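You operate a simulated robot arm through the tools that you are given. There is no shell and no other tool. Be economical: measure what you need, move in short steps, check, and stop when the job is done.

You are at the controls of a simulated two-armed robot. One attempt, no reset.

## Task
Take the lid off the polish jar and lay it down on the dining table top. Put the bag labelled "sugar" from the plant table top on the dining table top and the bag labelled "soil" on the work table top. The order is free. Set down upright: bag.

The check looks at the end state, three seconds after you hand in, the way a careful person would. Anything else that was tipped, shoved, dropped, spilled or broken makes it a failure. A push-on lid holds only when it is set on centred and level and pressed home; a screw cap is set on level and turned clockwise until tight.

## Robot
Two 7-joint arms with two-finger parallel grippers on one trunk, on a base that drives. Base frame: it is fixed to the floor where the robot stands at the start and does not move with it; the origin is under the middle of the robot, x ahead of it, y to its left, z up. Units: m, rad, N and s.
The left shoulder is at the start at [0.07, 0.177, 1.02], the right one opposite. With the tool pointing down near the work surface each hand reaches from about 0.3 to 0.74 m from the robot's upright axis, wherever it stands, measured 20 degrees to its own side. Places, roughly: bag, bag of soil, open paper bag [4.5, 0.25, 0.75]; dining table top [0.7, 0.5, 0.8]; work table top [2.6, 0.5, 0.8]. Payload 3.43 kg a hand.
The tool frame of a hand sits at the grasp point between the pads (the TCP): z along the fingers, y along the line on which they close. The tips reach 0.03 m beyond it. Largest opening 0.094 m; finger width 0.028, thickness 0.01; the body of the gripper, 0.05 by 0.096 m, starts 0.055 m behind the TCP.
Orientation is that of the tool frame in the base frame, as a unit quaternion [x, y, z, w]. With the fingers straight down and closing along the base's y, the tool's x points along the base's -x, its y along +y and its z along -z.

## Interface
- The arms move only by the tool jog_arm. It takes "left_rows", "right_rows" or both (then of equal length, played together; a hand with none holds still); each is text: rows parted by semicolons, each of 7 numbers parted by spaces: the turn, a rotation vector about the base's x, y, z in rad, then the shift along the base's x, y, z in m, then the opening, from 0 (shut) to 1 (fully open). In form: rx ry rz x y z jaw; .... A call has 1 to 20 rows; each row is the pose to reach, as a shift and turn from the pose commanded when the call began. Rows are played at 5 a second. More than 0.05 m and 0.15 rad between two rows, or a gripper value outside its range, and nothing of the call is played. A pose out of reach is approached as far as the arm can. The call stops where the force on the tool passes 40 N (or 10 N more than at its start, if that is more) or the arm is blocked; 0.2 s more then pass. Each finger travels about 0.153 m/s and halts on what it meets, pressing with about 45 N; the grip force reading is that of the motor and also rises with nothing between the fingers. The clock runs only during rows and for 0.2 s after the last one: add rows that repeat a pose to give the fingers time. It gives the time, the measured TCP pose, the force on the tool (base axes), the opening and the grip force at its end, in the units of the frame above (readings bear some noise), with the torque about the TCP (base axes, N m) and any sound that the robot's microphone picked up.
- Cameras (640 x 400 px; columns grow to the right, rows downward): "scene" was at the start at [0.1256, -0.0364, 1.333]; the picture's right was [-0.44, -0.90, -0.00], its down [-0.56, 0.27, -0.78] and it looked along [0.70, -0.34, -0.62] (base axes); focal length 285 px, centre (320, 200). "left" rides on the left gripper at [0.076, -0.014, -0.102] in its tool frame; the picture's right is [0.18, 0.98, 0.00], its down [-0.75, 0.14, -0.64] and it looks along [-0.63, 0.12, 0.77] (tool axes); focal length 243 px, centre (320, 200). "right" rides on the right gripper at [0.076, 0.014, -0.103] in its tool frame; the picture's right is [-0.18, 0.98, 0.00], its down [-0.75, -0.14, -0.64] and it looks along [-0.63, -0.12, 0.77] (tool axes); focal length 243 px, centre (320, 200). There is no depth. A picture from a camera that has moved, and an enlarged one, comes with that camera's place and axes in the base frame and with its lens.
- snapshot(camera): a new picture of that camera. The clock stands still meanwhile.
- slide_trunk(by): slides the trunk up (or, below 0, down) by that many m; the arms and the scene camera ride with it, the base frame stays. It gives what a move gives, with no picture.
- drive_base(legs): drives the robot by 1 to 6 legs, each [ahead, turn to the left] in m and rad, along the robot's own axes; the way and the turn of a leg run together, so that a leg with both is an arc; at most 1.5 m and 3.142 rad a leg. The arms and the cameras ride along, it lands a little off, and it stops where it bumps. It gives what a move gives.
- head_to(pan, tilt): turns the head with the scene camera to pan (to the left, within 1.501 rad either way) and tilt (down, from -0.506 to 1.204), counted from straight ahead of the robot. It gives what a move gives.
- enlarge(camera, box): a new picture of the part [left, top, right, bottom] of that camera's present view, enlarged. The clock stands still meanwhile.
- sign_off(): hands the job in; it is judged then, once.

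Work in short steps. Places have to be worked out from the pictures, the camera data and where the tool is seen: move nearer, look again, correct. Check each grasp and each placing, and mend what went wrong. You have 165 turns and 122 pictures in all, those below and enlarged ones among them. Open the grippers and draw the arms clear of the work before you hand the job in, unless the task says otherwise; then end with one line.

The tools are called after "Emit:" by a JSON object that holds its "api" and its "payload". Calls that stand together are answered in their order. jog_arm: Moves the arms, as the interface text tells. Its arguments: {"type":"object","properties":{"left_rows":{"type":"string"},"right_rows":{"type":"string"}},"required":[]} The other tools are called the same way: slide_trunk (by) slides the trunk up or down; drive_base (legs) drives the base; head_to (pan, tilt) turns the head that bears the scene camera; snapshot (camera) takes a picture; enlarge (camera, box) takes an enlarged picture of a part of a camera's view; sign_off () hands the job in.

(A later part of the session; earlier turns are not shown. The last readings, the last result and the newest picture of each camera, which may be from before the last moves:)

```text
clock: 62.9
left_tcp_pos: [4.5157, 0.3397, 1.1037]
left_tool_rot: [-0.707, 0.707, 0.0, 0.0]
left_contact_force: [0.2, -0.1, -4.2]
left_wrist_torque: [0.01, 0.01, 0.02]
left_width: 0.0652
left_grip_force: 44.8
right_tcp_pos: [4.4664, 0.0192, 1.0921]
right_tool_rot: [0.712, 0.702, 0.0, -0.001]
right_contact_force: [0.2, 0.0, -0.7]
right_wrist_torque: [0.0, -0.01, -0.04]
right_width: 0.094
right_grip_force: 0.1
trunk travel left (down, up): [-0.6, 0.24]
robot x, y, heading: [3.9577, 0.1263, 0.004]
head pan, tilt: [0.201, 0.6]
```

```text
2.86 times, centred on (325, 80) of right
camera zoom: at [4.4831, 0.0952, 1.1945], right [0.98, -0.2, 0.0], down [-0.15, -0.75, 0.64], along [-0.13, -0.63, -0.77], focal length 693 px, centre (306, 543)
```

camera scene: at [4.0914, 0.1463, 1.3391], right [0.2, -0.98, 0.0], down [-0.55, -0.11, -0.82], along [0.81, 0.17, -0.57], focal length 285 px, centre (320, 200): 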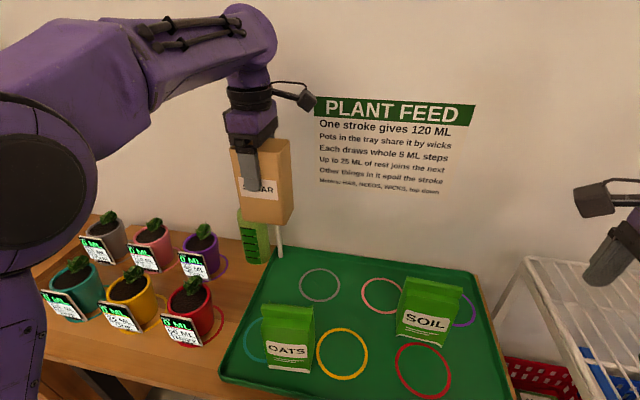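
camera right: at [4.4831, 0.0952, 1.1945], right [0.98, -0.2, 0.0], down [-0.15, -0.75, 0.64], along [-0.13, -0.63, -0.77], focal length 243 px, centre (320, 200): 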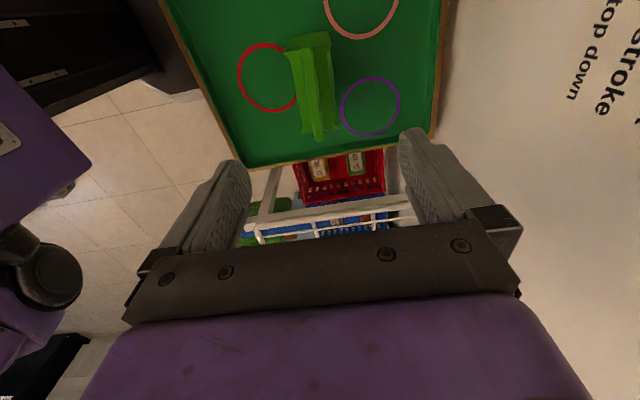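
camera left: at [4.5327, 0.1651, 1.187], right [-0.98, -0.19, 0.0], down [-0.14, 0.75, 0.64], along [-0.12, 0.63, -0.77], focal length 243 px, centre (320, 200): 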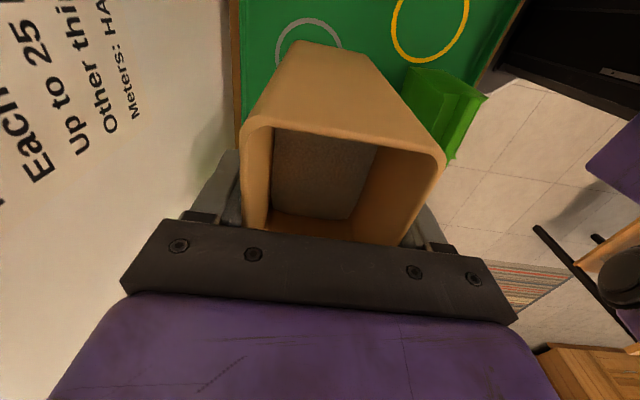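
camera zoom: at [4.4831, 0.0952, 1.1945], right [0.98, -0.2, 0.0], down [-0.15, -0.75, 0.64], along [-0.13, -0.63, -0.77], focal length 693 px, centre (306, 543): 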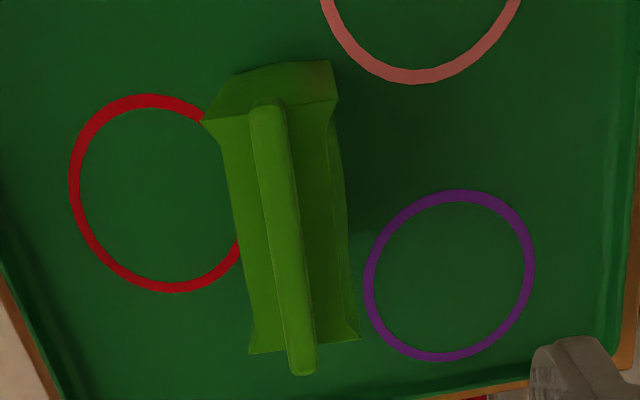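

Soil body: centre (4.458,0.014), depth ≈0.05, yaw ≈-0.06, ridge top ≈0.93. Align and descend to just above the grasp, watching the force.

Emit:
{"api": "jog_arm", "payload": {"right_rows": "0 0 -0.045 -0.008 -0.005 -0.02 1;0 0 -0.045 -0.008 -0.005 -0.06 1;0 0 -0.045 -0.008 -0.005 -0.1 1;0 0 -0.045 -0.008 -0.005 -0.14 1;0 0 -0.045 -0.008 -0.005 -0.16 1;0 0 -0.045 -0.008 -0.005 -0.16 1"}}

Emit:
{"api": "snapshot", "payload": {"camera": "right"}}

Emit:
{"api": "enlarge", "payload": {"camera": "scene", "box": [340, 200, 520, 360]}}

```text
clock: 64.3
left_tcp_pos: [4.5167, 0.3399, 1.1034]
left_tool_rot: [0.708, -0.707, 0.0, 0.0]
left_contact_force: [-0.1, 0.0, -3.4]
left_wrist_torque: [0.02, 0.02, -0.01]
left_width: 0.0653
left_grip_force: 45.1
right_tcp_pos: [4.4599, 0.0144, 0.9319]
right_tool_rot: [0.728, 0.686, 0.001, 0.0]
right_contact_force: [1.3, 0.4, 0.6]
right_wrist_torque: [0.01, -0.01, 0.0]
right_width: 0.0941
right_grip_force: 0.0
trunk travel left (down, up): [-0.6, 0.24]
robot x, y, heading: [3.9526, 0.1275, 0.005]
head pan, tilt: [0.201, 0.6]
```

```text
84 pictures are left
camera right: at [4.4809, 0.0901, 1.034], right [0.97, -0.24, 0.0], down [-0.18, -0.74, 0.64], along [-0.16, -0.62, -0.77], focal length 243 px, centre (320, 200)
```

right: 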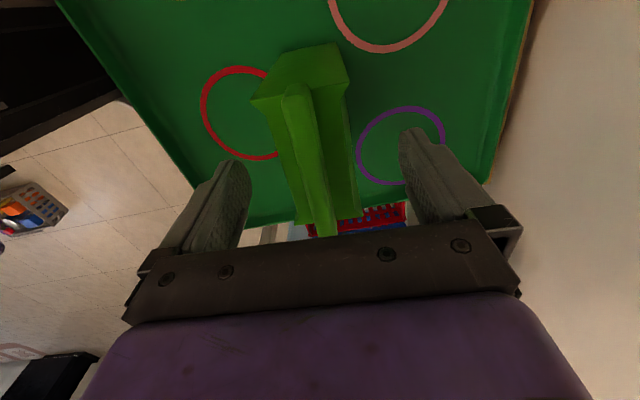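

```text
2.50 times, centred on (430, 280) of scene
camera zoom: at [4.0911, 0.1463, 1.3391], right [0.2, -0.98, 0.0], down [-0.55, -0.11, -0.82], along [0.81, 0.17, -0.57], focal length 713 px, centre (45, 0)
```

zoom: 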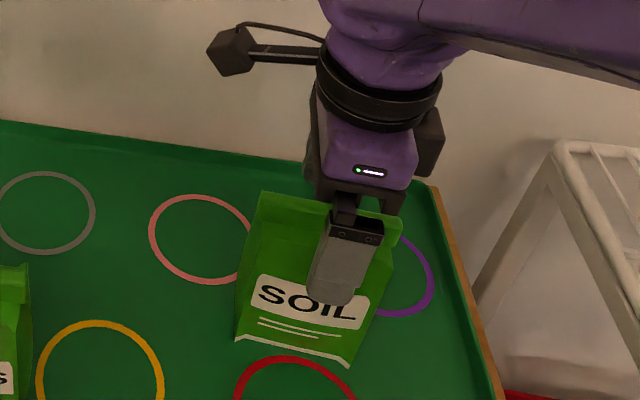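

Geometry matches: hand centred on the soil. Descend the last 0.044 m and close.

Emit:
{"api": "jog_arm", "payload": {"right_rows": "0 0 0 -0.001 0 -0.02 1;0 0 0 -0.001 0 -0.043 1;0 0 0 -0.001 0 -0.043 0.8;0 0 0 -0.001 0 -0.043 0.65;0 0 0 -0.001 0 -0.043 0.5;0 0 0 -0.001 0 -0.043 0.4;0 0 0 -0.001 0 -0.043 0.4;0 0 0 -0.001 0 -0.043 0.4"}}

Emit:
{"api": "snapshot", "payload": {"camera": "right"}}

```text
clock: 66.1
left_tcp_pos: [4.5158, 0.3406, 1.1036]
left_tool_rot: [0.708, -0.707, -0.001, 0.001]
left_contact_force: [0.9, 0.3, -4.0]
left_wrist_torque: [0.01, -0.01, -0.02]
left_width: 0.0654
left_grip_force: 45.1
right_tcp_pos: [4.4598, 0.0145, 0.8892]
right_tool_rot: [0.727, 0.686, 0.0, -0.001]
right_contact_force: [-0.6, 0.2, 0.9]
right_wrist_torque: [-0.03, 0.0, 0.04]
right_width: 0.0538
right_grip_force: 44.7
trunk travel left (down, up): [-0.6, 0.24]
robot x, y, heading: [3.9567, 0.1262, 0.001]
head pan, tilt: [0.201, 0.6]
```

```text
82 pictures are left
camera right: at [4.4799, 0.0903, 0.9923], right [0.97, -0.24, 0.0], down [-0.18, -0.74, 0.64], along [-0.16, -0.62, -0.77], focal length 243 px, centre (320, 200)
```

right: 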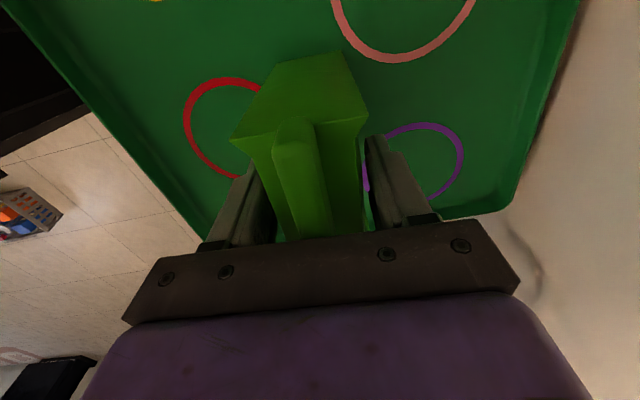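

Gripped at 0.054 m. Lift slowly.

Emit:
{"api": "jog_arm", "payload": {"right_rows": "0 0 0 0 0 0.01 0.4;0 0 0 0 0 0.03 0.4;0 0 0 0 0 0.06 0.4;0 0 0 0 0 0.09 0.4;0 0 0 0 0 0.12 0.4;0 0 0 0 0 0.15 0.4;0 0 0 0 0 0.18 0.4;0 0 0 0 0 0.2 0.4"}}

Emit:
{"api": "snapshot", "payload": {"camera": "scene"}}

```text
clock: 67.9
left_tcp_pos: [4.5172, 0.3413, 1.1038]
left_tool_rot: [0.708, -0.706, 0.0, 0.0]
left_contact_force: [-0.8, 0.4, -3.9]
left_wrist_torque: [0.05, -0.02, -0.02]
left_width: 0.0651
left_grip_force: 44.4
right_tcp_pos: [4.4603, 0.0148, 1.0881]
right_tool_rot: [0.727, 0.686, -0.001, 0.0]
right_contact_force: [-0.4, 0.0, -2.9]
right_wrist_torque: [0.02, -0.01, -0.02]
right_width: 0.0542
right_grip_force: 44.8
trunk travel left (down, up): [-0.6, 0.24]
robot x, y, heading: [3.9576, 0.1245, 0.005]
head pan, tilt: [0.201, 0.6]
```

```text
81 pictures are left
camera scene: at [4.0916, 0.1461, 1.3391], right [0.2, -0.98, 0.0], down [-0.55, -0.11, -0.82], along [0.81, 0.17, -0.57], focal length 285 px, centre (320, 200)
```

scene: 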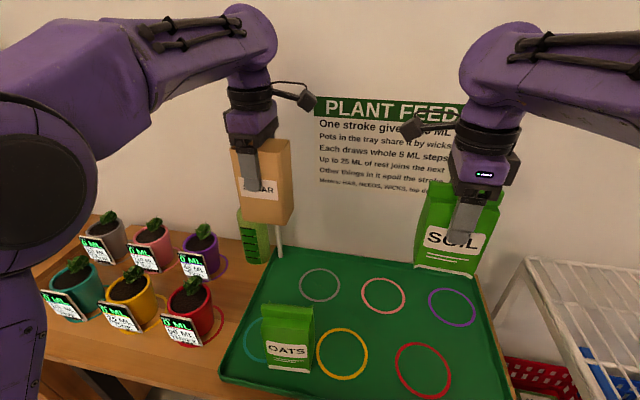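

Both bags held. Retrace my route: back off, return to the lane y≈-1.05, then to x≈1.65 so I can approach the work table from its -x side (basket and slippers lie on its -y side).

Emit:
{"api": "drive_base", "payload": {"legs": [[-0.25, 0], [0, 1.03], [-1.3, 0]]}}

Emit:
{"api": "head_to", "payload": {"pan": 0.8, "tilt": 0.7}}

Emit:
{"api": "snapshot", "payload": {"camera": "scene"}}

```text
clock: 78.6
left_tcp_pos: [3.1393, -0.4173, 1.1024]
left_tool_rot: [0.965, -0.261, 0.0, 0.0]
left_contact_force: [-0.1, 0.7, -3.8]
left_wrist_torque: [-0.01, 0.04, -0.01]
left_width: 0.0656
left_grip_force: 45.0
right_tcp_pos: [3.3933, -0.6313, 1.0876]
right_tool_rot: [0.29, 0.957, -0.001, -0.001]
right_contact_force: [0.3, -0.4, -2.6]
right_wrist_torque: [-0.03, 0.04, 0.01]
right_width: 0.0543
right_grip_force: 45.1
trunk travel left (down, up): [-0.6, 0.24]
robot x, y, heading: [3.0412, -1.0074, 1.037]
head pan, tilt: [0.201, 0.6]
```

```text
clock: 79.6
left_tcp_pos: [3.1372, -0.416, 1.1031]
left_tool_rot: [0.965, -0.26, 0.0, 0.0]
left_contact_force: [-0.1, -0.3, -4.1]
left_wrist_torque: [0.0, 0.07, 0.0]
left_width: 0.0652
left_grip_force: 45.0
right_tcp_pos: [3.3919, -0.6303, 1.0871]
right_tool_rot: [0.291, 0.957, -0.001, 0.0]
right_contact_force: [-0.2, 0.1, -3.7]
right_wrist_torque: [0.0, 0.06, -0.01]
right_width: 0.0541
right_grip_force: 45.0
trunk travel left (down, up): [-0.6, 0.24]
robot x, y, heading: [3.0408, -1.0073, 1.041]
head pan, tilt: [0.799, 0.7]
```

```text
80 pictures are left
camera scene: at [3.0411, -0.8816, 1.3305], right [0.96, 0.27, 0.0], down [0.17, -0.62, -0.76], along [-0.2, 0.74, -0.64], focal length 285 px, centre (320, 200)
```

scene: 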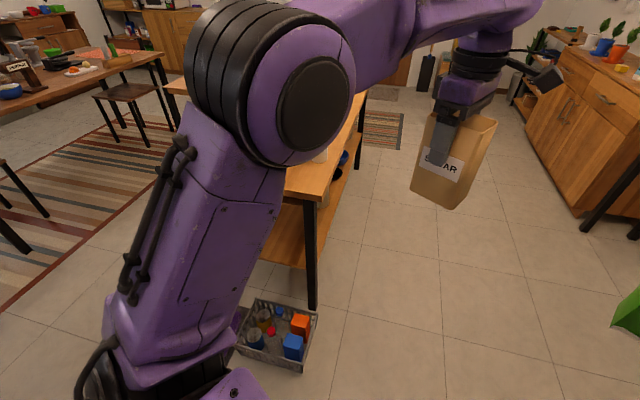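

Way is clear. Turn to face -x, drive 1.4 m along the lane.

Emit:
{"api": "drive_base", "payload": {"legs": [[0, 2.1], [1.4, 0], [0, -1.57]]}}

Emit:
{"api": "head_to", "payload": {"pan": -0.3, "tilt": 0.7}}

Emit:
{"api": "snapshot", "payload": {"camera": "scene"}}

```text
clock: 95.3
left_tcp_pos: [1.4263, -0.4593, 1.1036]
left_tool_rot: [1.0, 0.007, 0.0, -0.001]
left_contact_force: [-0.6, -0.3, -4.1]
left_wrist_torque: [0.02, 0.03, -0.05]
left_width: 0.0655
left_grip_force: 45.3
right_tcp_pos: [1.7531, -0.5113, 1.0889]
right_tool_rot: [0.023, 1.0, -0.001, 0.0]
right_contact_force: [-0.3, -0.2, -3.0]
right_wrist_torque: [-0.03, -0.02, -0.01]
right_width: 0.0541
right_grip_force: 45.2
trunk travel left (down, up): [-0.6, 0.24]
robot x, y, heading: [1.6481, -1.0214, 1.582]
head pan, tilt: [0.799, 0.7]
```

```text
clock: 96.7
left_tcp_pos: [1.4263, -0.4585, 1.103]
left_tool_rot: [1.0, 0.007, 0.0, 0.0]
left_contact_force: [-0.9, 0.2, -4.5]
left_wrist_torque: [-0.01, -0.01, 0.02]
left_width: 0.0653
left_grip_force: 45.4
right_tcp_pos: [1.7531, -0.5098, 1.0883]
right_tool_rot: [0.023, 1.0, -0.001, 0.0]
right_contact_force: [-0.2, -0.7, -4.0]
right_wrist_torque: [0.01, 0.0, -0.04]
right_width: 0.0543
right_grip_force: 44.5
trunk travel left (down, up): [-0.6, 0.24]
robot x, y, heading: [1.654, -1.0165, 1.586]
head pan, tilt: [-0.3, 0.7]
```

```text
79 pictures are left
camera scene: at [1.6683, -0.8833, 1.3304], right [0.96, -0.28, 0.0], down [-0.18, -0.62, -0.76], along [0.21, 0.73, -0.64], focal length 285 px, centre (320, 200)
```

scene: 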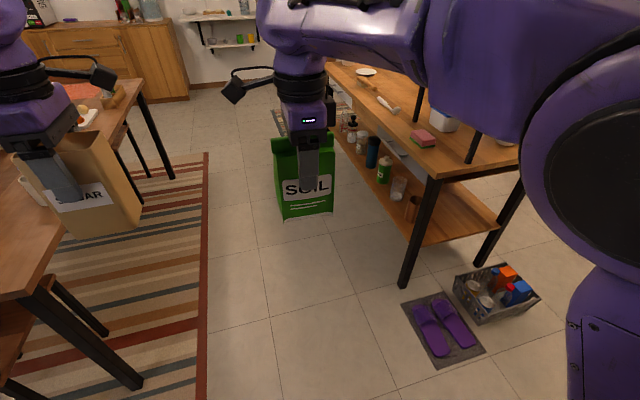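

Lane north between tables is clear. Drive ahead 0.95 m and turn to face the work table.

Emit:
{"api": "drive_base", "payload": {"legs": [[0.95, 0], [0, -1.58]]}}

Emit:
{"api": "head_to", "payload": {"pan": -0.1, "tilt": 0.6}}

Emit:
{"api": "snapshot", "payload": {"camera": "scene"}}

```text
clock: 105.5
left_tcp_pos: [2.2051, 0.1353, 1.1038]
left_tool_rot: [-0.696, 0.718, 0.001, 0.0]
left_contact_force: [-0.3, -0.1, -3.1]
left_wrist_torque: [0.01, -0.03, -0.02]
left_width: 0.0653
left_grip_force: 45.1
right_tcp_pos: [2.1403, -0.189, 1.0866]
right_tool_rot: [0.738, 0.675, -0.002, -0.001]
right_contact_force: [0.1, -0.4, -3.2]
right_wrist_torque: [0.01, -0.02, 0.01]
right_width: 0.0538
right_grip_force: 44.7
trunk travel left (down, up): [-0.6, 0.24]
robot x, y, heading: [1.6386, -0.0608, -0.029]
head pan, tilt: [-0.3, 0.7]
```

```text
clock: 106.3
left_tcp_pos: [2.2051, 0.1353, 1.1025]
left_tool_rot: [-0.696, 0.718, 0.0, 0.001]
left_contact_force: [-1.0, 0.1, -3.7]
left_wrist_torque: [0.04, -0.05, -0.01]
left_width: 0.0654
left_grip_force: 44.9
right_tcp_pos: [2.1396, -0.1891, 1.0872]
right_tool_rot: [0.738, 0.674, -0.002, 0.001]
right_contact_force: [0.1, -0.1, -3.8]
right_wrist_torque: [-0.02, -0.01, -0.02]
right_width: 0.0543
right_grip_force: 45.0
trunk travel left (down, up): [-0.6, 0.24]
robot x, y, heading: [1.6368, -0.0599, -0.028]
head pan, tilt: [-0.099, 0.6]
```

```text
78 pictures are left
camera scene: at [1.7753, -0.0729, 1.339], right [-0.13, -0.99, 0.0], down [-0.56, 0.07, -0.82], along [0.82, -0.11, -0.57], focal length 285 px, centre (320, 200)
```

scene: 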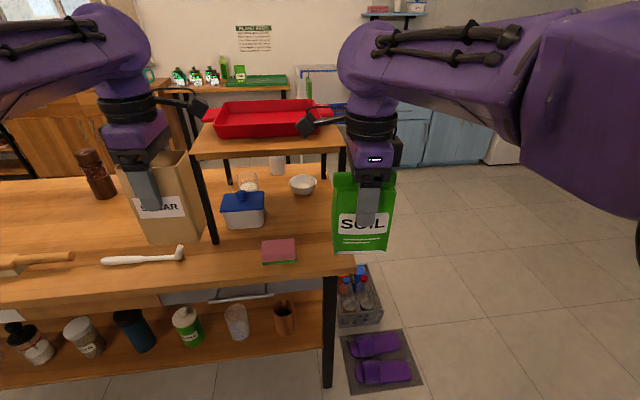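

Work table: riser posts near x≈2.41, sponge near (2.35,-0.04), near edge ≈2.27, right edge ≈-0.24. I zoom in on the free strip and also use the right camera for more accurate edges.

Emit:
{"api": "enlarge", "payload": {"camera": "scene", "box": [190, 160, 430, 310]}}

Emit:
{"api": "snapshot", "payload": {"camera": "right"}}

Emit:
{"api": "head_to", "payload": {"pan": 0.35, "tilt": 0.6}}

Emit:
{"api": "snapshot", "payload": {"camera": "scene"}}

```text
2.67 times, centred on (310, 235) of scene
camera zoom: at [1.7753, -0.0729, 1.339], right [-0.13, -0.99, 0.0], down [-0.56, 0.07, -0.82], along [0.82, -0.11, -0.57], focal length 760 px, centre (347, 107)
```

zoom: 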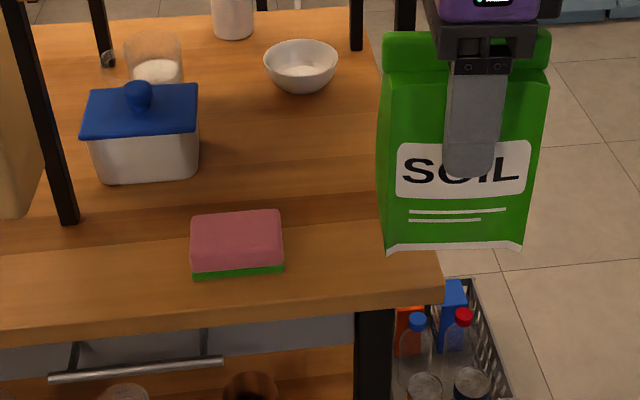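

```text
76 pictures are left
camera right: at [2.1622, -0.1135, 1.1902], right [0.96, -0.27, 0.0], down [-0.21, -0.74, 0.64], along [-0.18, -0.62, -0.77], focal length 243 px, centre (320, 200)
```

right: 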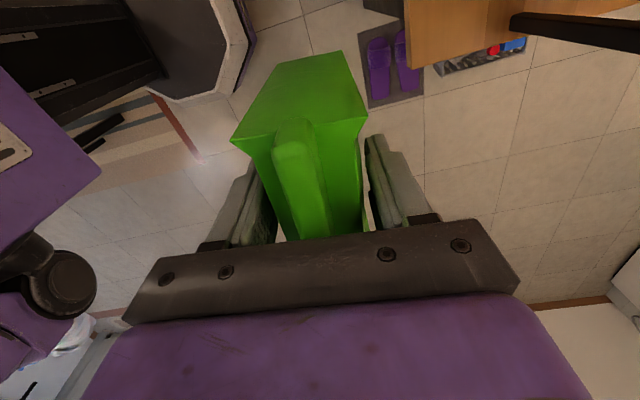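

```text
clock: 107.2
left_tcp_pos: [2.205, 0.1349, 1.1018]
left_tool_rot: [-0.697, 0.717, -0.001, 0.0]
left_contact_force: [-0.4, 1.0, -3.8]
left_wrist_torque: [0.05, -0.02, 0.01]
left_width: 0.0649
left_grip_force: 44.9
right_tcp_pos: [2.1393, -0.1894, 1.0871]
right_tool_rot: [0.738, 0.675, -0.001, -0.001]
right_contact_force: [-0.3, -0.4, -3.9]
right_wrist_torque: [0.01, 0.0, 0.0]
right_width: 0.0542
right_grip_force: 45.6
trunk travel left (down, up): [-0.6, 0.24]
robot x, y, heading: [1.64, -0.0635, -0.031]
head pan, tilt: [0.351, 0.6]
```

```text
75 pictures are left
camera scene: at [1.7715, -0.0336, 1.3391], right [0.32, -0.95, 0.0], down [-0.54, -0.18, -0.82], along [0.78, 0.26, -0.57], focal length 285 px, centre (320, 200)
```

scene: 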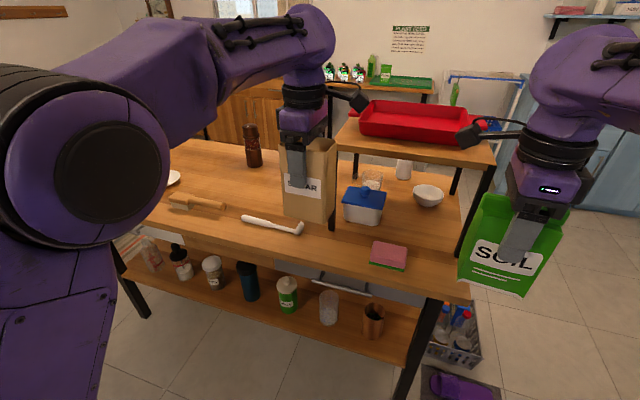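

The front strip is tight, but the area behind the white spoon left of the riser (x≈2.45–2.6, y≈0.25–0.45) is free. I'll reposition to y≈0.5 and place the soil at about (2.50,0.33).

Emit:
{"api": "drive_base", "payload": {"legs": [[0, 1.6], [0.55, 0], [0, -1.57]]}}

Emit:
{"api": "head_to", "payload": {"pan": -0.1, "tilt": 0.7}}

Emit:
{"api": "snapshot", "payload": {"camera": "scene"}}

```text
clock: 118.0
left_tcp_pos: [2.214, 0.6925, 1.1033]
left_tool_rot: [-0.7, 0.715, -0.001, 0.0]
left_contact_force: [0.1, 0.3, -4.2]
left_wrist_torque: [0.04, -0.02, -0.02]
left_width: 0.0654
left_grip_force: 45.3
right_tcp_pos: [2.1509, 0.3663, 1.0867]
right_tool_rot: [0.735, 0.678, -0.002, -0.001]
right_contact_force: [-0.2, 0.6, -2.8]
right_wrist_torque: [0.01, 0.01, 0.02]
right_width: 0.0539
right_grip_force: 45.4
trunk travel left (down, up): [-0.6, 0.24]
robot x, y, heading: [1.6515, 0.4938, -0.021]
head pan, tilt: [0.351, 0.6]
```

```text
clock: 118.9
left_tcp_pos: [2.2129, 0.6919, 1.104]
left_tool_rot: [-0.7, 0.714, 0.0, 0.0]
left_contact_force: [0.2, -0.7, -4.3]
left_wrist_torque: [0.0, -0.02, -0.01]
left_width: 0.0654
left_grip_force: 44.8
right_tcp_pos: [2.1512, 0.366, 1.0872]
right_tool_rot: [0.735, 0.678, -0.002, 0.0]
right_contact_force: [0.4, -0.3, -3.4]
right_wrist_torque: [0.0, -0.02, -0.02]
right_width: 0.0546
right_grip_force: 44.7
trunk travel left (down, up): [-0.6, 0.24]
robot x, y, heading: [1.6484, 0.4896, -0.022]
head pan, tilt: [-0.099, 0.7]
```

```text
74 pictures are left
camera scene: at [1.7821, 0.4804, 1.3305], right [-0.12, -0.99, 0.0], down [-0.64, 0.08, -0.76], along [0.76, -0.09, -0.64], focal length 285 px, centre (320, 200)
```

scene: 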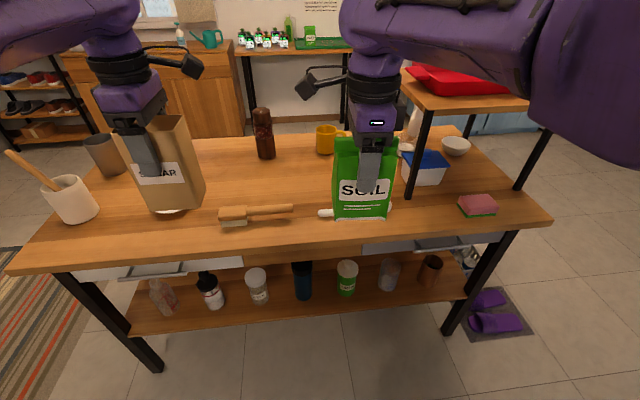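

Spot (2.52,0.36) behind the spoon is clear. Drive 0.28 m closer.

Emit:
{"api": "drive_base", "payload": {"legs": [[0.28, 0.02]]}}

Emit:
{"api": "snapshot", "payload": {"camera": "scene"}}

Emit:
{"api": "snapshot", "payload": {"camera": "right"}}

```text
clock: 120.8
left_tcp_pos: [2.4856, 0.7017, 1.103]
left_tool_rot: [0.707, -0.707, 0.0, 0.0]
left_contact_force: [0.4, 0.3, -4.3]
left_wrist_torque: [-0.01, -0.01, -0.02]
left_width: 0.0653
left_grip_force: 44.9
right_tcp_pos: [2.4321, 0.3761, 1.0867]
right_tool_rot: [0.727, 0.687, -0.001, 0.0]
right_contact_force: [-0.1, 0.3, -4.1]
right_wrist_torque: [0.0, 0.02, 0.0]
right_width: 0.0542
right_grip_force: 45.5
trunk travel left (down, up): [-0.6, 0.24]
robot x, y, heading: [1.9236, 0.4905, 0.001]
head pan, tilt: [-0.099, 0.7]
```

```text
73 pictures are left
camera scene: at [2.0601, 0.481, 1.3305], right [-0.1, -1.0, 0.0], down [-0.64, 0.06, -0.76], along [0.76, -0.07, -0.64], focal length 285 px, centre (320, 200)
```

scene: 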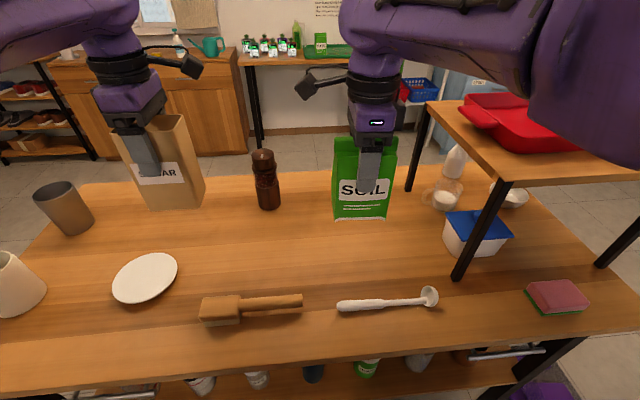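

```text
72 pictures are left
camera right: at [2.4515, 0.4518, 1.1904], right [0.97, -0.24, 0.0], down [-0.18, -0.74, 0.64], along [-0.16, -0.62, -0.77], focal length 243 px, centre (320, 200)
```

right: 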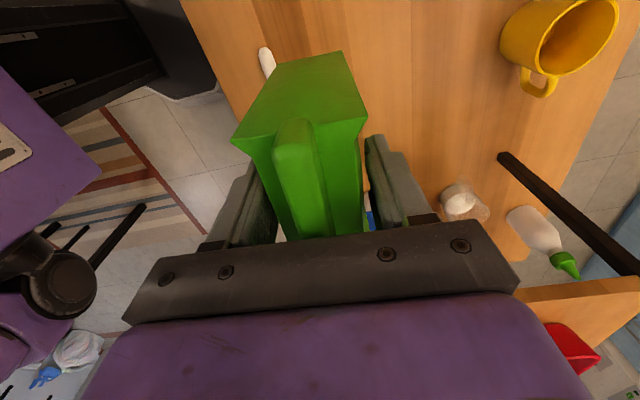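

To keep the right forearm away from the riser (top ≈1.04 m, corner (2.40,0.13)), I'll place at y≈0.45 and shift the left hand a bit left too. Lower partway and look at the elbow clearance.

Emit:
{"api": "jog_arm", "payload": {"right_rows": "0 0 0.02 0.03 0.03 0 0.4;0 0 0.04 0.06 0.06 0 0.4;0 0 0.05 0.085 0.075 0 0.4;0 0 0.05 0.085 0.075 -0.03 0.4;0 0 0.05 0.085 0.075 -0.06 0.4", "left_rows": "0 0 0 0 0.02 0.01 0.4;0 0 0 0 0.04 0.02 0.4;0 0 0 0 0.06 0.02 0.4;0 0 0 0 0.06 0.02 0.4;0 0 0 0 0.06 0.02 0.4"}}

Emit:
{"api": "head_to", "payload": {"pan": -0.7, "tilt": 0.6}}

Emit:
{"api": "snapshot", "payload": {"camera": "scene"}}

```text
clock: 122.0
left_tcp_pos: [2.4882, 0.7615, 1.1222]
left_tool_rot: [-0.707, 0.707, 0.001, 0.0]
left_contact_force: [0.2, 1.3, -3.3]
left_wrist_torque: [0.0, 0.0, -0.04]
left_width: 0.065
left_grip_force: 44.7
right_tcp_pos: [2.5159, 0.4506, 1.0277]
right_tool_rot: [0.71, 0.704, -0.002, -0.001]
right_contact_force: [0.1, 0.5, -3.9]
right_wrist_torque: [-0.03, -0.01, 0.0]
right_width: 0.0538
right_grip_force: 44.7
trunk travel left (down, up): [-0.6, 0.24]
robot x, y, heading: [1.9224, 0.4857, 0.004]
head pan, tilt: [-0.099, 0.7]
```

```text
clock: 123.0
left_tcp_pos: [2.4888, 0.761, 1.1225]
left_tool_rot: [0.708, -0.706, 0.0, 0.0]
left_contact_force: [0.3, 0.2, -4.6]
left_wrist_torque: [0.02, -0.02, 0.05]
left_width: 0.0653
left_grip_force: 44.6
right_tcp_pos: [2.5167, 0.4513, 1.029]
right_tool_rot: [0.711, 0.704, -0.002, 0.0]
right_contact_force: [0.0, -0.2, -4.4]
right_wrist_torque: [-0.01, -0.01, 0.01]
right_width: 0.0539
right_grip_force: 44.9
trunk travel left (down, up): [-0.6, 0.24]
robot x, y, heading: [1.9281, 0.4853, 0.006]
head pan, tilt: [-0.7, 0.6]
```

```text
71 pictures are left
camera scene: at [2.0439, 0.4327, 1.3391], right [-0.64, -0.77, 0.0], down [-0.43, 0.36, -0.82], along [0.63, -0.53, -0.57], focal length 285 px, centre (320, 200)
```

scene: 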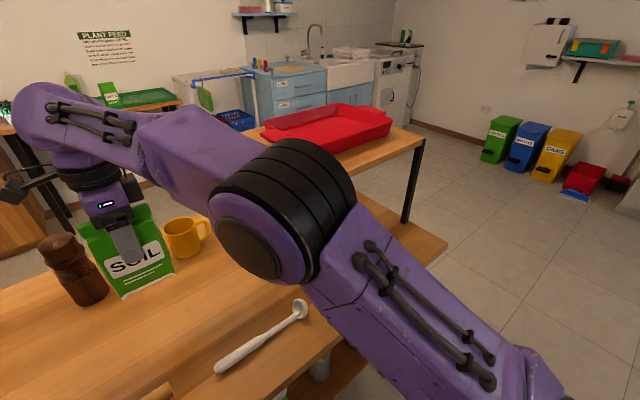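

Elbow is around (2.25,0.31,1.15), well clear of the riser. Lower the soil to just above the table.

Emit:
{"api": "jog_arm", "payload": {"right_rows": "0 0 0 0 0 -0.03 0.4;0 0 0 0 0 -0.06 0.4;0 0 0 0 0 -0.09 0.4;0 0 0 0 0 -0.11 0.4;0 0 0 0 0 -0.12 0.4"}}

Emit:
{"api": "head_to", "payload": {"pan": -0.15, "tilt": 0.6}}

Emit:
{"api": "enlarge", "payload": {"camera": "scene", "box": [220, 110, 460, 260]}}

```text
clock: 124.2
left_tcp_pos: [2.4878, 0.7608, 1.1229]
left_tool_rot: [0.707, -0.707, 0.0, 0.0]
left_contact_force: [-0.2, 0.6, -5.1]
left_wrist_torque: [0.01, 0.0, 0.01]
left_width: 0.0652
left_grip_force: 44.9
right_tcp_pos: [2.5183, 0.4477, 0.9101]
right_tool_rot: [0.713, 0.701, 0.002, -0.005]
right_contact_force: [0.2, -0.5, -3.6]
right_wrist_torque: [-0.03, -0.03, -0.02]
right_width: 0.0542
right_grip_force: 44.7
trunk travel left (down, up): [-0.6, 0.24]
robot x, y, heading: [1.9292, 0.4899, 0.006]
head pan, tilt: [-0.7, 0.6]
```

```text
clock: 125.2
left_tcp_pos: [2.4876, 0.7617, 1.1224]
left_tool_rot: [0.707, -0.707, -0.001, 0.0]
left_contact_force: [-0.4, 0.3, -5.2]
left_wrist_torque: [0.01, 0.03, 0.01]
left_width: 0.0654
left_grip_force: 44.8
right_tcp_pos: [2.5185, 0.4475, 0.9073]
right_tool_rot: [0.714, 0.7, 0.001, -0.004]
right_contact_force: [-0.2, 0.6, -3.0]
right_wrist_torque: [0.0, -0.02, -0.04]
right_width: 0.0539
right_grip_force: 45.5
trunk travel left (down, up): [-0.6, 0.24]
robot x, y, heading: [1.9284, 0.4866, 0.007]
head pan, tilt: [-0.15, 0.6]
```

```text
2.67 times, centred on (340, 185) of scene
camera zoom: at [2.0634, 0.4763, 1.339], right [-0.15, -0.99, 0.0], down [-0.56, 0.08, -0.82], along [0.82, -0.12, -0.57], focal length 760 px, centre (267, 240)
```

zoom: 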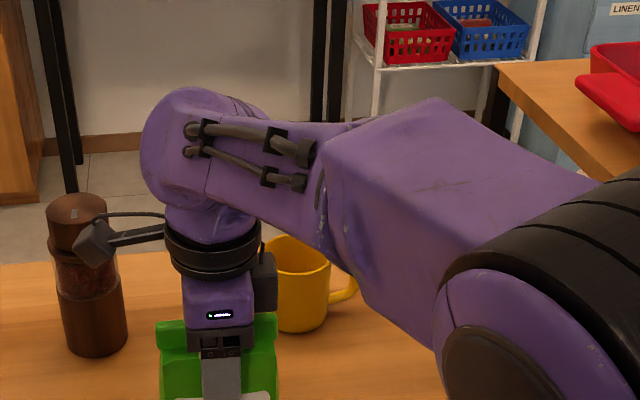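

Still held, not touching. Lower in small steps until contact.

Emit:
{"api": "jog_arm", "payload": {"right_rows": "0 0 0 0 0 -0.005 0.4;0 0 0 0 0 -0.01 0.4;0 0 0 0 0 -0.013 0.4;0 0 0 0 0 -0.015 0.4"}}

Emit:
{"api": "head_to", "payload": {"pan": -0.15, "tilt": 0.85}}

Emit:
{"api": "enlarge", "payload": {"camera": "scene", "box": [200, 50, 400, 210]}}

```text
clock: 126.2
left_tcp_pos: [2.4888, 0.7618, 1.1227]
left_tool_rot: [0.707, -0.707, 0.0, -0.001]
left_contact_force: [0.5, -0.1, -3.1]
left_wrist_torque: [0.02, -0.02, -0.02]
left_width: 0.0654
left_grip_force: 44.8
right_tcp_pos: [2.5196, 0.4459, 0.8952]
right_tool_rot: [0.713, 0.701, 0.003, -0.004]
right_contact_force: [0.8, -0.5, -3.9]
right_wrist_torque: [-0.01, 0.0, -0.01]
right_width: 0.0541
right_grip_force: 45.1
trunk travel left (down, up): [-0.6, 0.24]
robot x, y, heading: [1.9241, 0.4847, 0.004]
head pan, tilt: [-0.15, 0.6]
```

```text
clock: 127.0
left_tcp_pos: [2.4867, 0.7612, 1.1233]
left_tool_rot: [0.708, -0.706, 0.0, 0.0]
left_contact_force: [-0.1, -0.3, -2.9]
left_wrist_torque: [0.01, 0.01, 0.01]
left_width: 0.0653
left_grip_force: 44.9
right_tcp_pos: [2.5192, 0.4454, 0.8936]
right_tool_rot: [0.714, 0.7, 0.0, -0.004]
right_contact_force: [0.6, -0.1, -2.5]
right_wrist_torque: [0.0, 0.02, -0.01]
right_width: 0.054
right_grip_force: 45.3
trunk travel left (down, up): [-0.6, 0.24]
robot x, y, heading: [1.9305, 0.4856, 0.001]
head pan, tilt: [-0.15, 0.85]
```

```text
2.50 times, centred on (300, 130) of scene
camera zoom: at [2.0534, 0.4779, 1.3182], right [-0.15, -0.99, 0.0], down [-0.74, 0.11, -0.66], along [0.65, -0.1, -0.75], focal length 713 px, centre (370, 375)
```

zoom: 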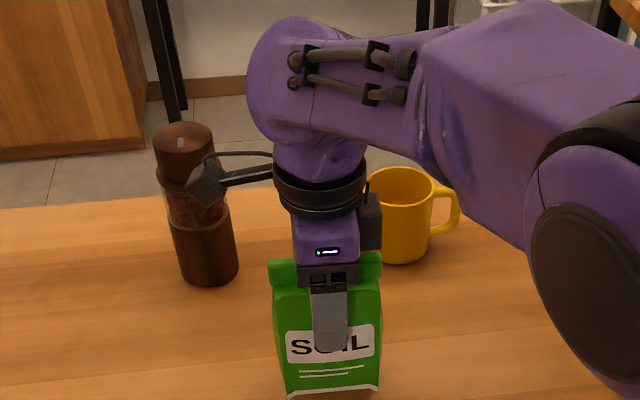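

Bag bottom is about 1 cm above the table. Continue slowly.

Emit:
{"api": "jog_arm", "payload": {"right_rows": "0 0 0 0 0 -0.003 0.4;0 0 0 0 0 -0.006 0.4;0 0 0 0 0 -0.008 0.4;0 0 0 0 0 -0.008 0.4"}}

```text
clock: 128.0
left_tcp_pos: [2.4882, 0.7619, 1.1224]
left_tool_rot: [0.708, -0.706, 0.0, 0.001]
left_contact_force: [0.0, 0.6, -4.0]
left_wrist_torque: [0.03, 0.01, 0.01]
left_width: 0.0653
left_grip_force: 44.8
right_tcp_pos: [2.5195, 0.4463, 0.8867]
right_tool_rot: [0.713, 0.701, 0.002, -0.004]
right_contact_force: [0.3, 0.2, -3.4]
right_wrist_torque: [0.01, -0.04, 0.01]
right_width: 0.0542
right_grip_force: 44.9
trunk travel left (down, up): [-0.6, 0.24]
robot x, y, heading: [1.9261, 0.4855, 0.006]
head pan, tilt: [-0.15, 0.85]
```

No contact yet; keep going in 2 mm steps.

Emit:
{"api": "jog_arm", "payload": {"right_rows": "0 0 0 0 0 -0.002 0.4;0 0 0 0 0 -0.004 0.4;0 0 0 0 0 -0.006 0.4;0 0 0 0 0 -0.006 0.4"}}

```text
clock: 129.0
left_tcp_pos: [2.4832, 0.7633, 1.1244]
left_tool_rot: [0.707, -0.707, 0.001, 0.0]
left_contact_force: [0.0, -1.2, -4.2]
left_wrist_torque: [0.02, -0.04, 0.0]
left_width: 0.0654
left_grip_force: 45.3
right_tcp_pos: [2.518, 0.4483, 0.8846]
right_tool_rot: [0.714, 0.7, 0.005, 0.0]
right_contact_force: [4.1, 3.6, 31.5]
right_wrist_torque: [-1.2, 0.13, 0.16]
right_width: 0.0541
right_grip_force: 44.7
trunk travel left (down, up): [-0.6, 0.24]
robot x, y, heading: [1.9265, 0.4898, 0.004]
head pan, tilt: [-0.15, 0.85]
```

Contact at z≈0.885. Back up 2 mm to relieve load, then open to 0.8.

Emit:
{"api": "jog_arm", "payload": {"right_rows": "0 0 0 0 0 0.002 0.4;0 0 0 0 0 0.002 0.4"}}

```text
clock: 129.6
left_tcp_pos: [2.4843, 0.7622, 1.1255]
left_tool_rot: [0.707, -0.707, 0.002, -0.001]
left_contact_force: [0.0, 0.3, -4.1]
left_wrist_torque: [0.0, 0.02, -0.01]
left_width: 0.0653
left_grip_force: 45.8
right_tcp_pos: [2.5172, 0.4471, 0.8853]
right_tool_rot: [0.715, 0.699, 0.004, -0.002]
right_contact_force: [11.4, 5.0, 37.3]
right_wrist_torque: [-0.03, -0.3, -0.12]
right_width: 0.054
right_grip_force: 45.1
trunk travel left (down, up): [-0.6, 0.24]
robot x, y, heading: [1.9279, 0.4878, 0.002]
head pan, tilt: [-0.15, 0.85]
```

Force persists; raise a bit more.

Emit:
{"api": "jog_arm", "payload": {"right_rows": "0 0 0 0 0 0.002 0.4;0 0 0 0 0 0.003 0.4;0 0 0 0 0 0.003 0.4"}}

```text
clock: 130.4
left_tcp_pos: [2.4861, 0.7622, 1.1225]
left_tool_rot: [0.708, -0.706, 0.001, 0.0]
left_contact_force: [0.0, -0.8, -4.8]
left_wrist_torque: [0.01, 0.04, 0.02]
left_width: 0.0654
left_grip_force: 45.8
right_tcp_pos: [2.5167, 0.4474, 0.8843]
right_tool_rot: [0.714, 0.701, 0.002, -0.004]
right_contact_force: [8.1, 3.3, 17.1]
right_wrist_torque: [0.24, -0.89, 0.06]
right_width: 0.0539
right_grip_force: 45.3
trunk travel left (down, up): [-0.6, 0.24]
robot x, y, heading: [1.9259, 0.4866, 0.006]
head pan, tilt: [-0.15, 0.85]
```

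Load is falling. One more small raise, then look.

Emit:
{"api": "jog_arm", "payload": {"right_rows": "0 0 0 0 0 0.001 0.4;0 0 0 0 0 0.001 0.4"}}

Emit:
{"api": "enlarge", "payload": {"camera": "scene", "box": [200, 50, 400, 210]}}

```text
clock: 131.0
left_tcp_pos: [2.4875, 0.7615, 1.1235]
left_tool_rot: [0.708, -0.707, 0.0, 0.0]
left_contact_force: [0.2, 0.8, -3.5]
left_wrist_torque: [0.03, 0.0, 0.0]
left_width: 0.0655
left_grip_force: 45.1
right_tcp_pos: [2.5161, 0.4469, 0.8841]
right_tool_rot: [0.713, 0.701, -0.001, -0.005]
right_contact_force: [-0.2, 1.1, 0.0]
right_wrist_torque: [-0.21, -0.1, 0.01]
right_width: 0.0541
right_grip_force: 44.8
trunk travel left (down, up): [-0.6, 0.24]
robot x, y, heading: [1.9264, 0.4912, 0.002]
head pan, tilt: [-0.15, 0.85]
```

```text
2.50 times, centred on (300, 130) of scene
camera zoom: at [2.0526, 0.478, 1.318], right [-0.15, -0.99, 0.0], down [-0.74, 0.11, -0.66], along [0.65, -0.1, -0.75], focal length 713 px, centre (370, 375)
```

zoom: 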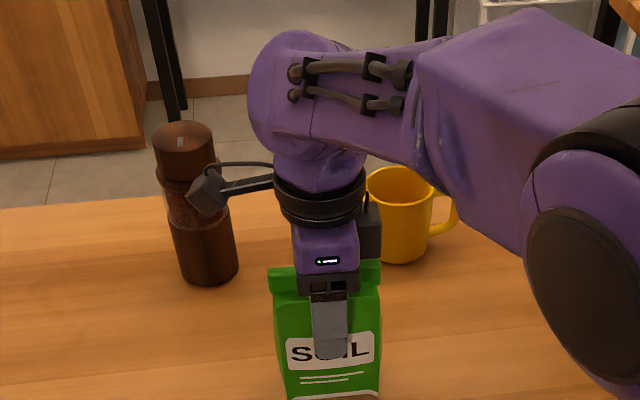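

Load is zero with the bag resting on the table. Open the gripper.

Emit:
{"api": "jog_arm", "payload": {"right_rows": "0 0 0 0 0 0 0.6;0 0 0 0 0 0 0.75;0 0 0 0 0 0 0.95;0 0 0 0 0 0 1;0 0 0 0 0 0 1"}}

Emit:
{"api": "snapshot", "payload": {"camera": "right"}}

```text
clock: 132.2
left_tcp_pos: [2.4881, 0.7622, 1.1235]
left_tool_rot: [0.708, -0.706, 0.0, 0.0]
left_contact_force: [0.0, -0.6, -4.5]
left_wrist_torque: [0.03, -0.01, 0.02]
left_width: 0.0651
left_grip_force: 45.1
right_tcp_pos: [2.5191, 0.447, 0.887]
right_tool_rot: [0.714, 0.7, 0.002, -0.004]
right_contact_force: [0.2, -0.3, 0.4]
right_wrist_torque: [0.02, 0.01, -0.01]
right_width: 0.094
right_grip_force: 0.0
trunk travel left (down, up): [-0.6, 0.24]
robot x, y, heading: [1.9269, 0.4898, 0.004]
head pan, tilt: [-0.15, 0.85]
```

```text
67 pictures are left
camera right: at [2.5356, 0.5228, 0.9901], right [0.98, -0.2, 0.0], down [-0.15, -0.76, 0.64], along [-0.13, -0.62, -0.77], focal length 243 px, centre (320, 200)
```

right: 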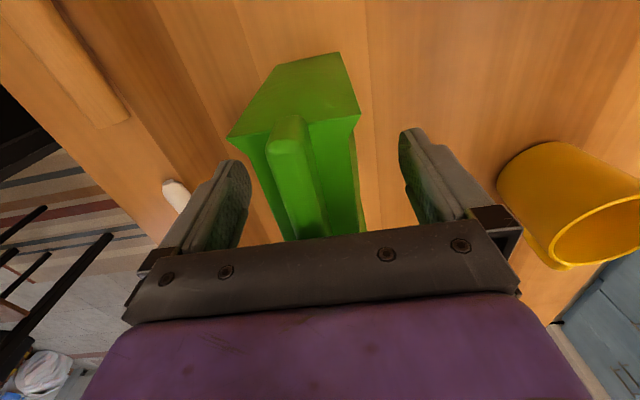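

Clear on both sides. Lift the right hand straight up.

Emit:
{"api": "jog_arm", "payload": {"right_rows": "0 0 0 0 0 0.03 1;0 0 0 0 0 0.06 1;0 0 0 0 0 0.1 1;0 0 0 0 0 0.14 1;0 0 0 0 0 0.18 1;0 0 0 0 0 0.2 1"}}

Emit:
{"api": "snapshot", "payload": {"camera": "scene"}}

```text
clock: 133.6
left_tcp_pos: [2.4872, 0.762, 1.1236]
left_tool_rot: [0.708, -0.707, 0.0, 0.0]
left_contact_force: [-0.6, -0.1, -4.3]
left_wrist_torque: [0.02, -0.02, -0.03]
left_width: 0.0654
left_grip_force: 45.2
right_tcp_pos: [2.5157, 0.4516, 1.0852]
right_tool_rot: [0.71, 0.705, -0.001, -0.001]
right_contact_force: [-0.2, -0.1, -0.2]
right_wrist_torque: [0.04, 0.02, -0.03]
right_width: 0.0938
right_grip_force: 0.0
trunk travel left (down, up): [-0.6, 0.24]
robot x, y, heading: [1.9286, 0.488, 0.004]
head pan, tilt: [-0.15, 0.85]
```

```text
66 pictures are left
camera scene: at [2.0528, 0.4781, 1.3182], right [-0.15, -0.99, 0.0], down [-0.74, 0.11, -0.66], along [0.65, -0.1, -0.75], focal length 285 px, centre (320, 200)
```

scene: 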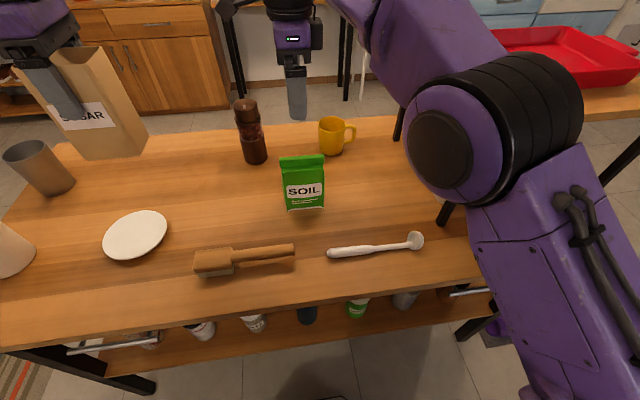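

Soil stands upright on the work table. Back off, and check the lower shelf jars' labels on the way.

Emit:
{"api": "drive_base", "payload": {"legs": [[-0.35, 0]]}}

Emit:
{"api": "enlarge", "payload": {"camera": "scene", "box": [100, 160, 420, 360]}}

```text
clock: 135.8
left_tcp_pos: [2.1428, 0.7583, 1.1235]
left_tool_rot: [-0.706, 0.708, 0.001, 0.0]
left_contact_force: [-0.1, 0.5, -5.2]
left_wrist_torque: [0.04, -0.02, -0.01]
left_width: 0.0654
left_grip_force: 44.7
right_tcp_pos: [2.1719, 0.4479, 1.0836]
right_tool_rot: [0.711, 0.703, -0.001, 0.0]
right_contact_force: [-0.3, 1.0, 0.2]
right_wrist_torque: [0.0, -0.02, 0.0]
right_width: 0.0938
right_grip_force: 0.0
trunk travel left (down, up): [-0.6, 0.24]
robot x, y, heading: [1.5805, 0.485, -0.002]
head pan, tilt: [-0.15, 0.85]
```

```text
2.00 times, centred on (260, 260) of scene
camera zoom: at [1.7072, 0.477, 1.3182], right [-0.15, -0.99, 0.0], down [-0.74, 0.11, -0.66], along [0.65, -0.1, -0.75], focal length 570 px, centre (440, 80)
```

zoom: 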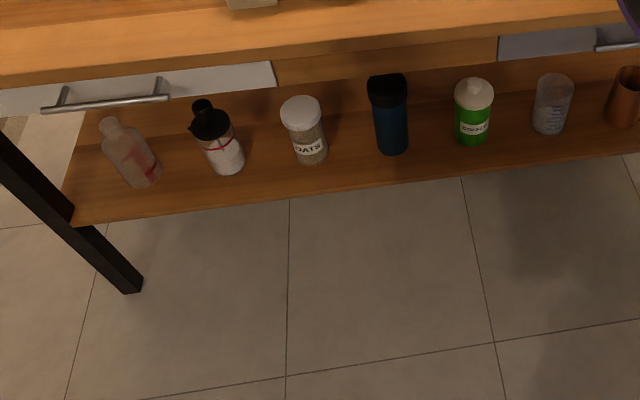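

No polish jar there. Look left toward the dining table's far side before turning around.

Emit:
{"api": "drive_base", "payload": {"legs": [[0.07, 0], [0, 1.57]]}}

Emit:
{"api": "head_to", "payload": {"pan": 1.3, "tilt": 0.55}}

Emit:
{"api": "snapshot", "payload": {"camera": "scene"}}

```text
clock: 140.7
left_tcp_pos: [1.3687, 1.0437, 1.1231]
left_tool_rot: [1.0, 0.008, 0.0, 0.0]
left_contact_force: [0.3, 0.7, -4.8]
left_wrist_torque: [0.03, -0.01, 0.01]
left_width: 0.0653
left_grip_force: 44.6
right_tcp_pos: [1.6769, 1.0774, 1.0843]
right_tool_rot: [-0.003, 1.0, -0.002, 0.001]
right_contact_force: [0.5, -0.4, 0.0]
right_wrist_torque: [-0.01, 0.01, 0.01]
right_width: 0.0941
right_grip_force: 0.1
trunk travel left (down, up): [-0.6, 0.24]
robot x, y, heading: [1.6522, 0.4833, 1.585]
head pan, tilt: [-0.15, 0.85]
```

```text
clock: 142.3
left_tcp_pos: [1.3687, 1.0428, 1.1224]
left_tool_rot: [1.0, 0.009, 0.0, 0.001]
left_contact_force: [-0.3, 0.5, -4.0]
left_wrist_torque: [0.0, 0.01, -0.01]
left_width: 0.0651
left_grip_force: 44.6
right_tcp_pos: [1.678, 1.0774, 1.0834]
right_tool_rot: [-0.003, 1.0, -0.003, 0.001]
right_contact_force: [0.0, 0.2, -0.6]
right_wrist_torque: [0.01, 0.03, -0.01]
right_width: 0.094
right_grip_force: 0.1
trunk travel left (down, up): [-0.6, 0.24]
robot x, y, heading: [1.6524, 0.4858, 1.587]
head pan, tilt: [1.3, 0.55]
```

```text
64 pictures are left
camera scene: at [1.5609, 0.5616, 1.3436], right [0.25, 0.97, 0.0], down [0.51, -0.13, -0.85], along [-0.83, 0.21, -0.52], focal length 285 px, centre (320, 200)
```

scene: 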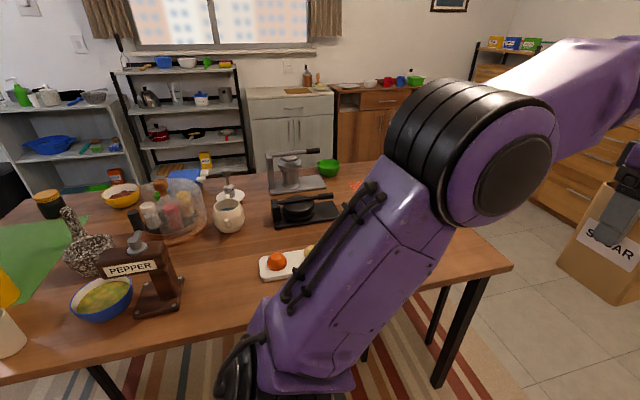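

There's a free spot on the dining table's far side at about (0.93,0.45), between pepper grinder and fruit tray. Move up, turn to face the table.

Emit:
{"api": "drive_base", "payload": {"legs": [[0.12, 0], [0, 1.555]]}}

Emit:
{"api": "head_to", "payload": {"pan": 0.15, "tilt": 0.7}}

Emit:
{"api": "snapshot", "payload": {"camera": "scene"}}

```text
clock: 147.3
left_tcp_pos: [1.086, 0.3343, 1.1223]
left_tool_rot: [0.709, 0.705, 0.0, 0.0]
left_contact_force: [0.2, -0.2, -3.9]
left_wrist_torque: [0.03, 0.01, -0.01]
left_width: 0.065
left_grip_force: 44.6
right_tcp_pos: [1.0597, 0.646, 1.0841]
right_tool_rot: [-0.703, 0.711, -0.001, 0.002]
right_contact_force: [0.1, 0.2, 0.4]
right_wrist_torque: [0.05, 0.0, -0.02]
right_width: 0.0939
right_grip_force: 0.0
trunk travel left (down, up): [-0.6, 0.24]
robot x, y, heading: [1.6472, 0.6091, 3.143]
head pan, tilt: [1.3, 0.55]
```

```text
clock: 148.7
left_tcp_pos: [1.0873, 0.3342, 1.1234]
left_tool_rot: [0.708, 0.706, 0.0, 0.0]
left_contact_force: [-0.7, 0.7, -4.0]
left_wrist_torque: [-0.02, -0.01, 0.03]
left_width: 0.0649
left_grip_force: 45.3
right_tcp_pos: [1.0596, 0.6447, 1.0832]
right_tool_rot: [-0.703, 0.711, -0.001, 0.001]
right_contact_force: [-0.7, -0.6, 0.1]
right_wrist_torque: [0.02, 0.01, 0.0]
right_width: 0.0943
right_grip_force: 0.1
trunk travel left (down, up): [-0.6, 0.24]
robot x, y, heading: [1.6481, 0.6091, 3.139]
head pan, tilt: [0.15, 0.7]
```

```text
63 pictures are left
camera scene: at [1.5123, 0.5943, 1.3305], right [-0.15, 0.99, 0.0], down [0.64, 0.1, -0.76], along [-0.76, -0.11, -0.64], focal length 285 px, centre (320, 200)
```

scene: 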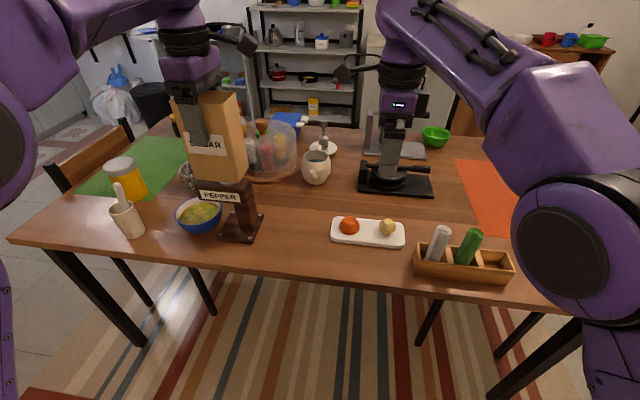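

Target (0.925,0.44) verified free. Drive 0.13 m closer, then shift both hands so the left is over the spot.

Emit:
{"api": "drive_base", "payload": {"legs": [[0.13, 0]]}}

Emit:
{"api": "jog_arm", "payload": {"left_rows": "0 0 0 -0.01 0.035 0 0.4;0 0 0 -0.02 0.07 0 0.4;0 0 0 -0.03 0.1 0 0.4;0 0 0 -0.03 0.1 0 0.4", "right_rows": "0 0 0 0 0.035 0 1;0 0 0 0 0.07 0 1;0 0 0 0 0.1 0 1;0 0 0 0 0.1 0 1"}}

Emit:
{"api": "snapshot", "payload": {"camera": "scene"}}

```text
clock: 149.9
left_tcp_pos: [0.9563, 0.3358, 1.1224]
left_tool_rot: [0.708, 0.706, 0.0, 0.0]
left_contact_force: [-0.3, -0.3, -4.0]
left_wrist_torque: [-0.01, 0.0, 0.01]
left_width: 0.0653
left_grip_force: 45.2
right_tcp_pos: [0.9283, 0.6463, 1.0834]
right_tool_rot: [-0.702, 0.712, 0.001, 0.002]
right_contact_force: [-0.2, 0.1, -0.5]
right_wrist_torque: [0.01, 0.0, 0.0]
right_width: 0.094
right_grip_force: 0.1
trunk travel left (down, up): [-0.6, 0.24]
robot x, y, heading: [1.5191, 0.6066, 3.139]
head pan, tilt: [0.15, 0.7]
```

```text
clock: 150.9
left_tcp_pos: [0.9276, 0.4339, 1.1217]
left_tool_rot: [0.708, 0.706, -0.001, 0.0]
left_contact_force: [0.0, 0.3, -4.0]
left_wrist_torque: [0.03, -0.01, 0.0]
left_width: 0.0652
left_grip_force: 44.8
right_tcp_pos: [0.9288, 0.7453, 1.0843]
right_tool_rot: [-0.703, 0.711, 0.0, 0.001]
right_contact_force: [-0.5, -0.1, -0.5]
right_wrist_torque: [0.01, 0.03, -0.01]
right_width: 0.0942
right_grip_force: 0.0
trunk travel left (down, up): [-0.6, 0.24]
robot x, y, heading: [1.5238, 0.6076, 3.139]
head pan, tilt: [0.15, 0.7]
```

```text
62 pictures are left
camera scene: at [1.3821, 0.5941, 1.3306], right [-0.15, 0.99, 0.0], down [0.64, 0.1, -0.76], along [-0.76, -0.11, -0.64], focal length 285 px, centre (320, 200)
```

scene: 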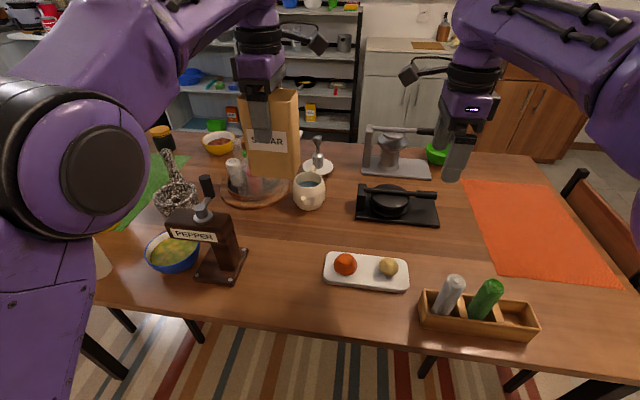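

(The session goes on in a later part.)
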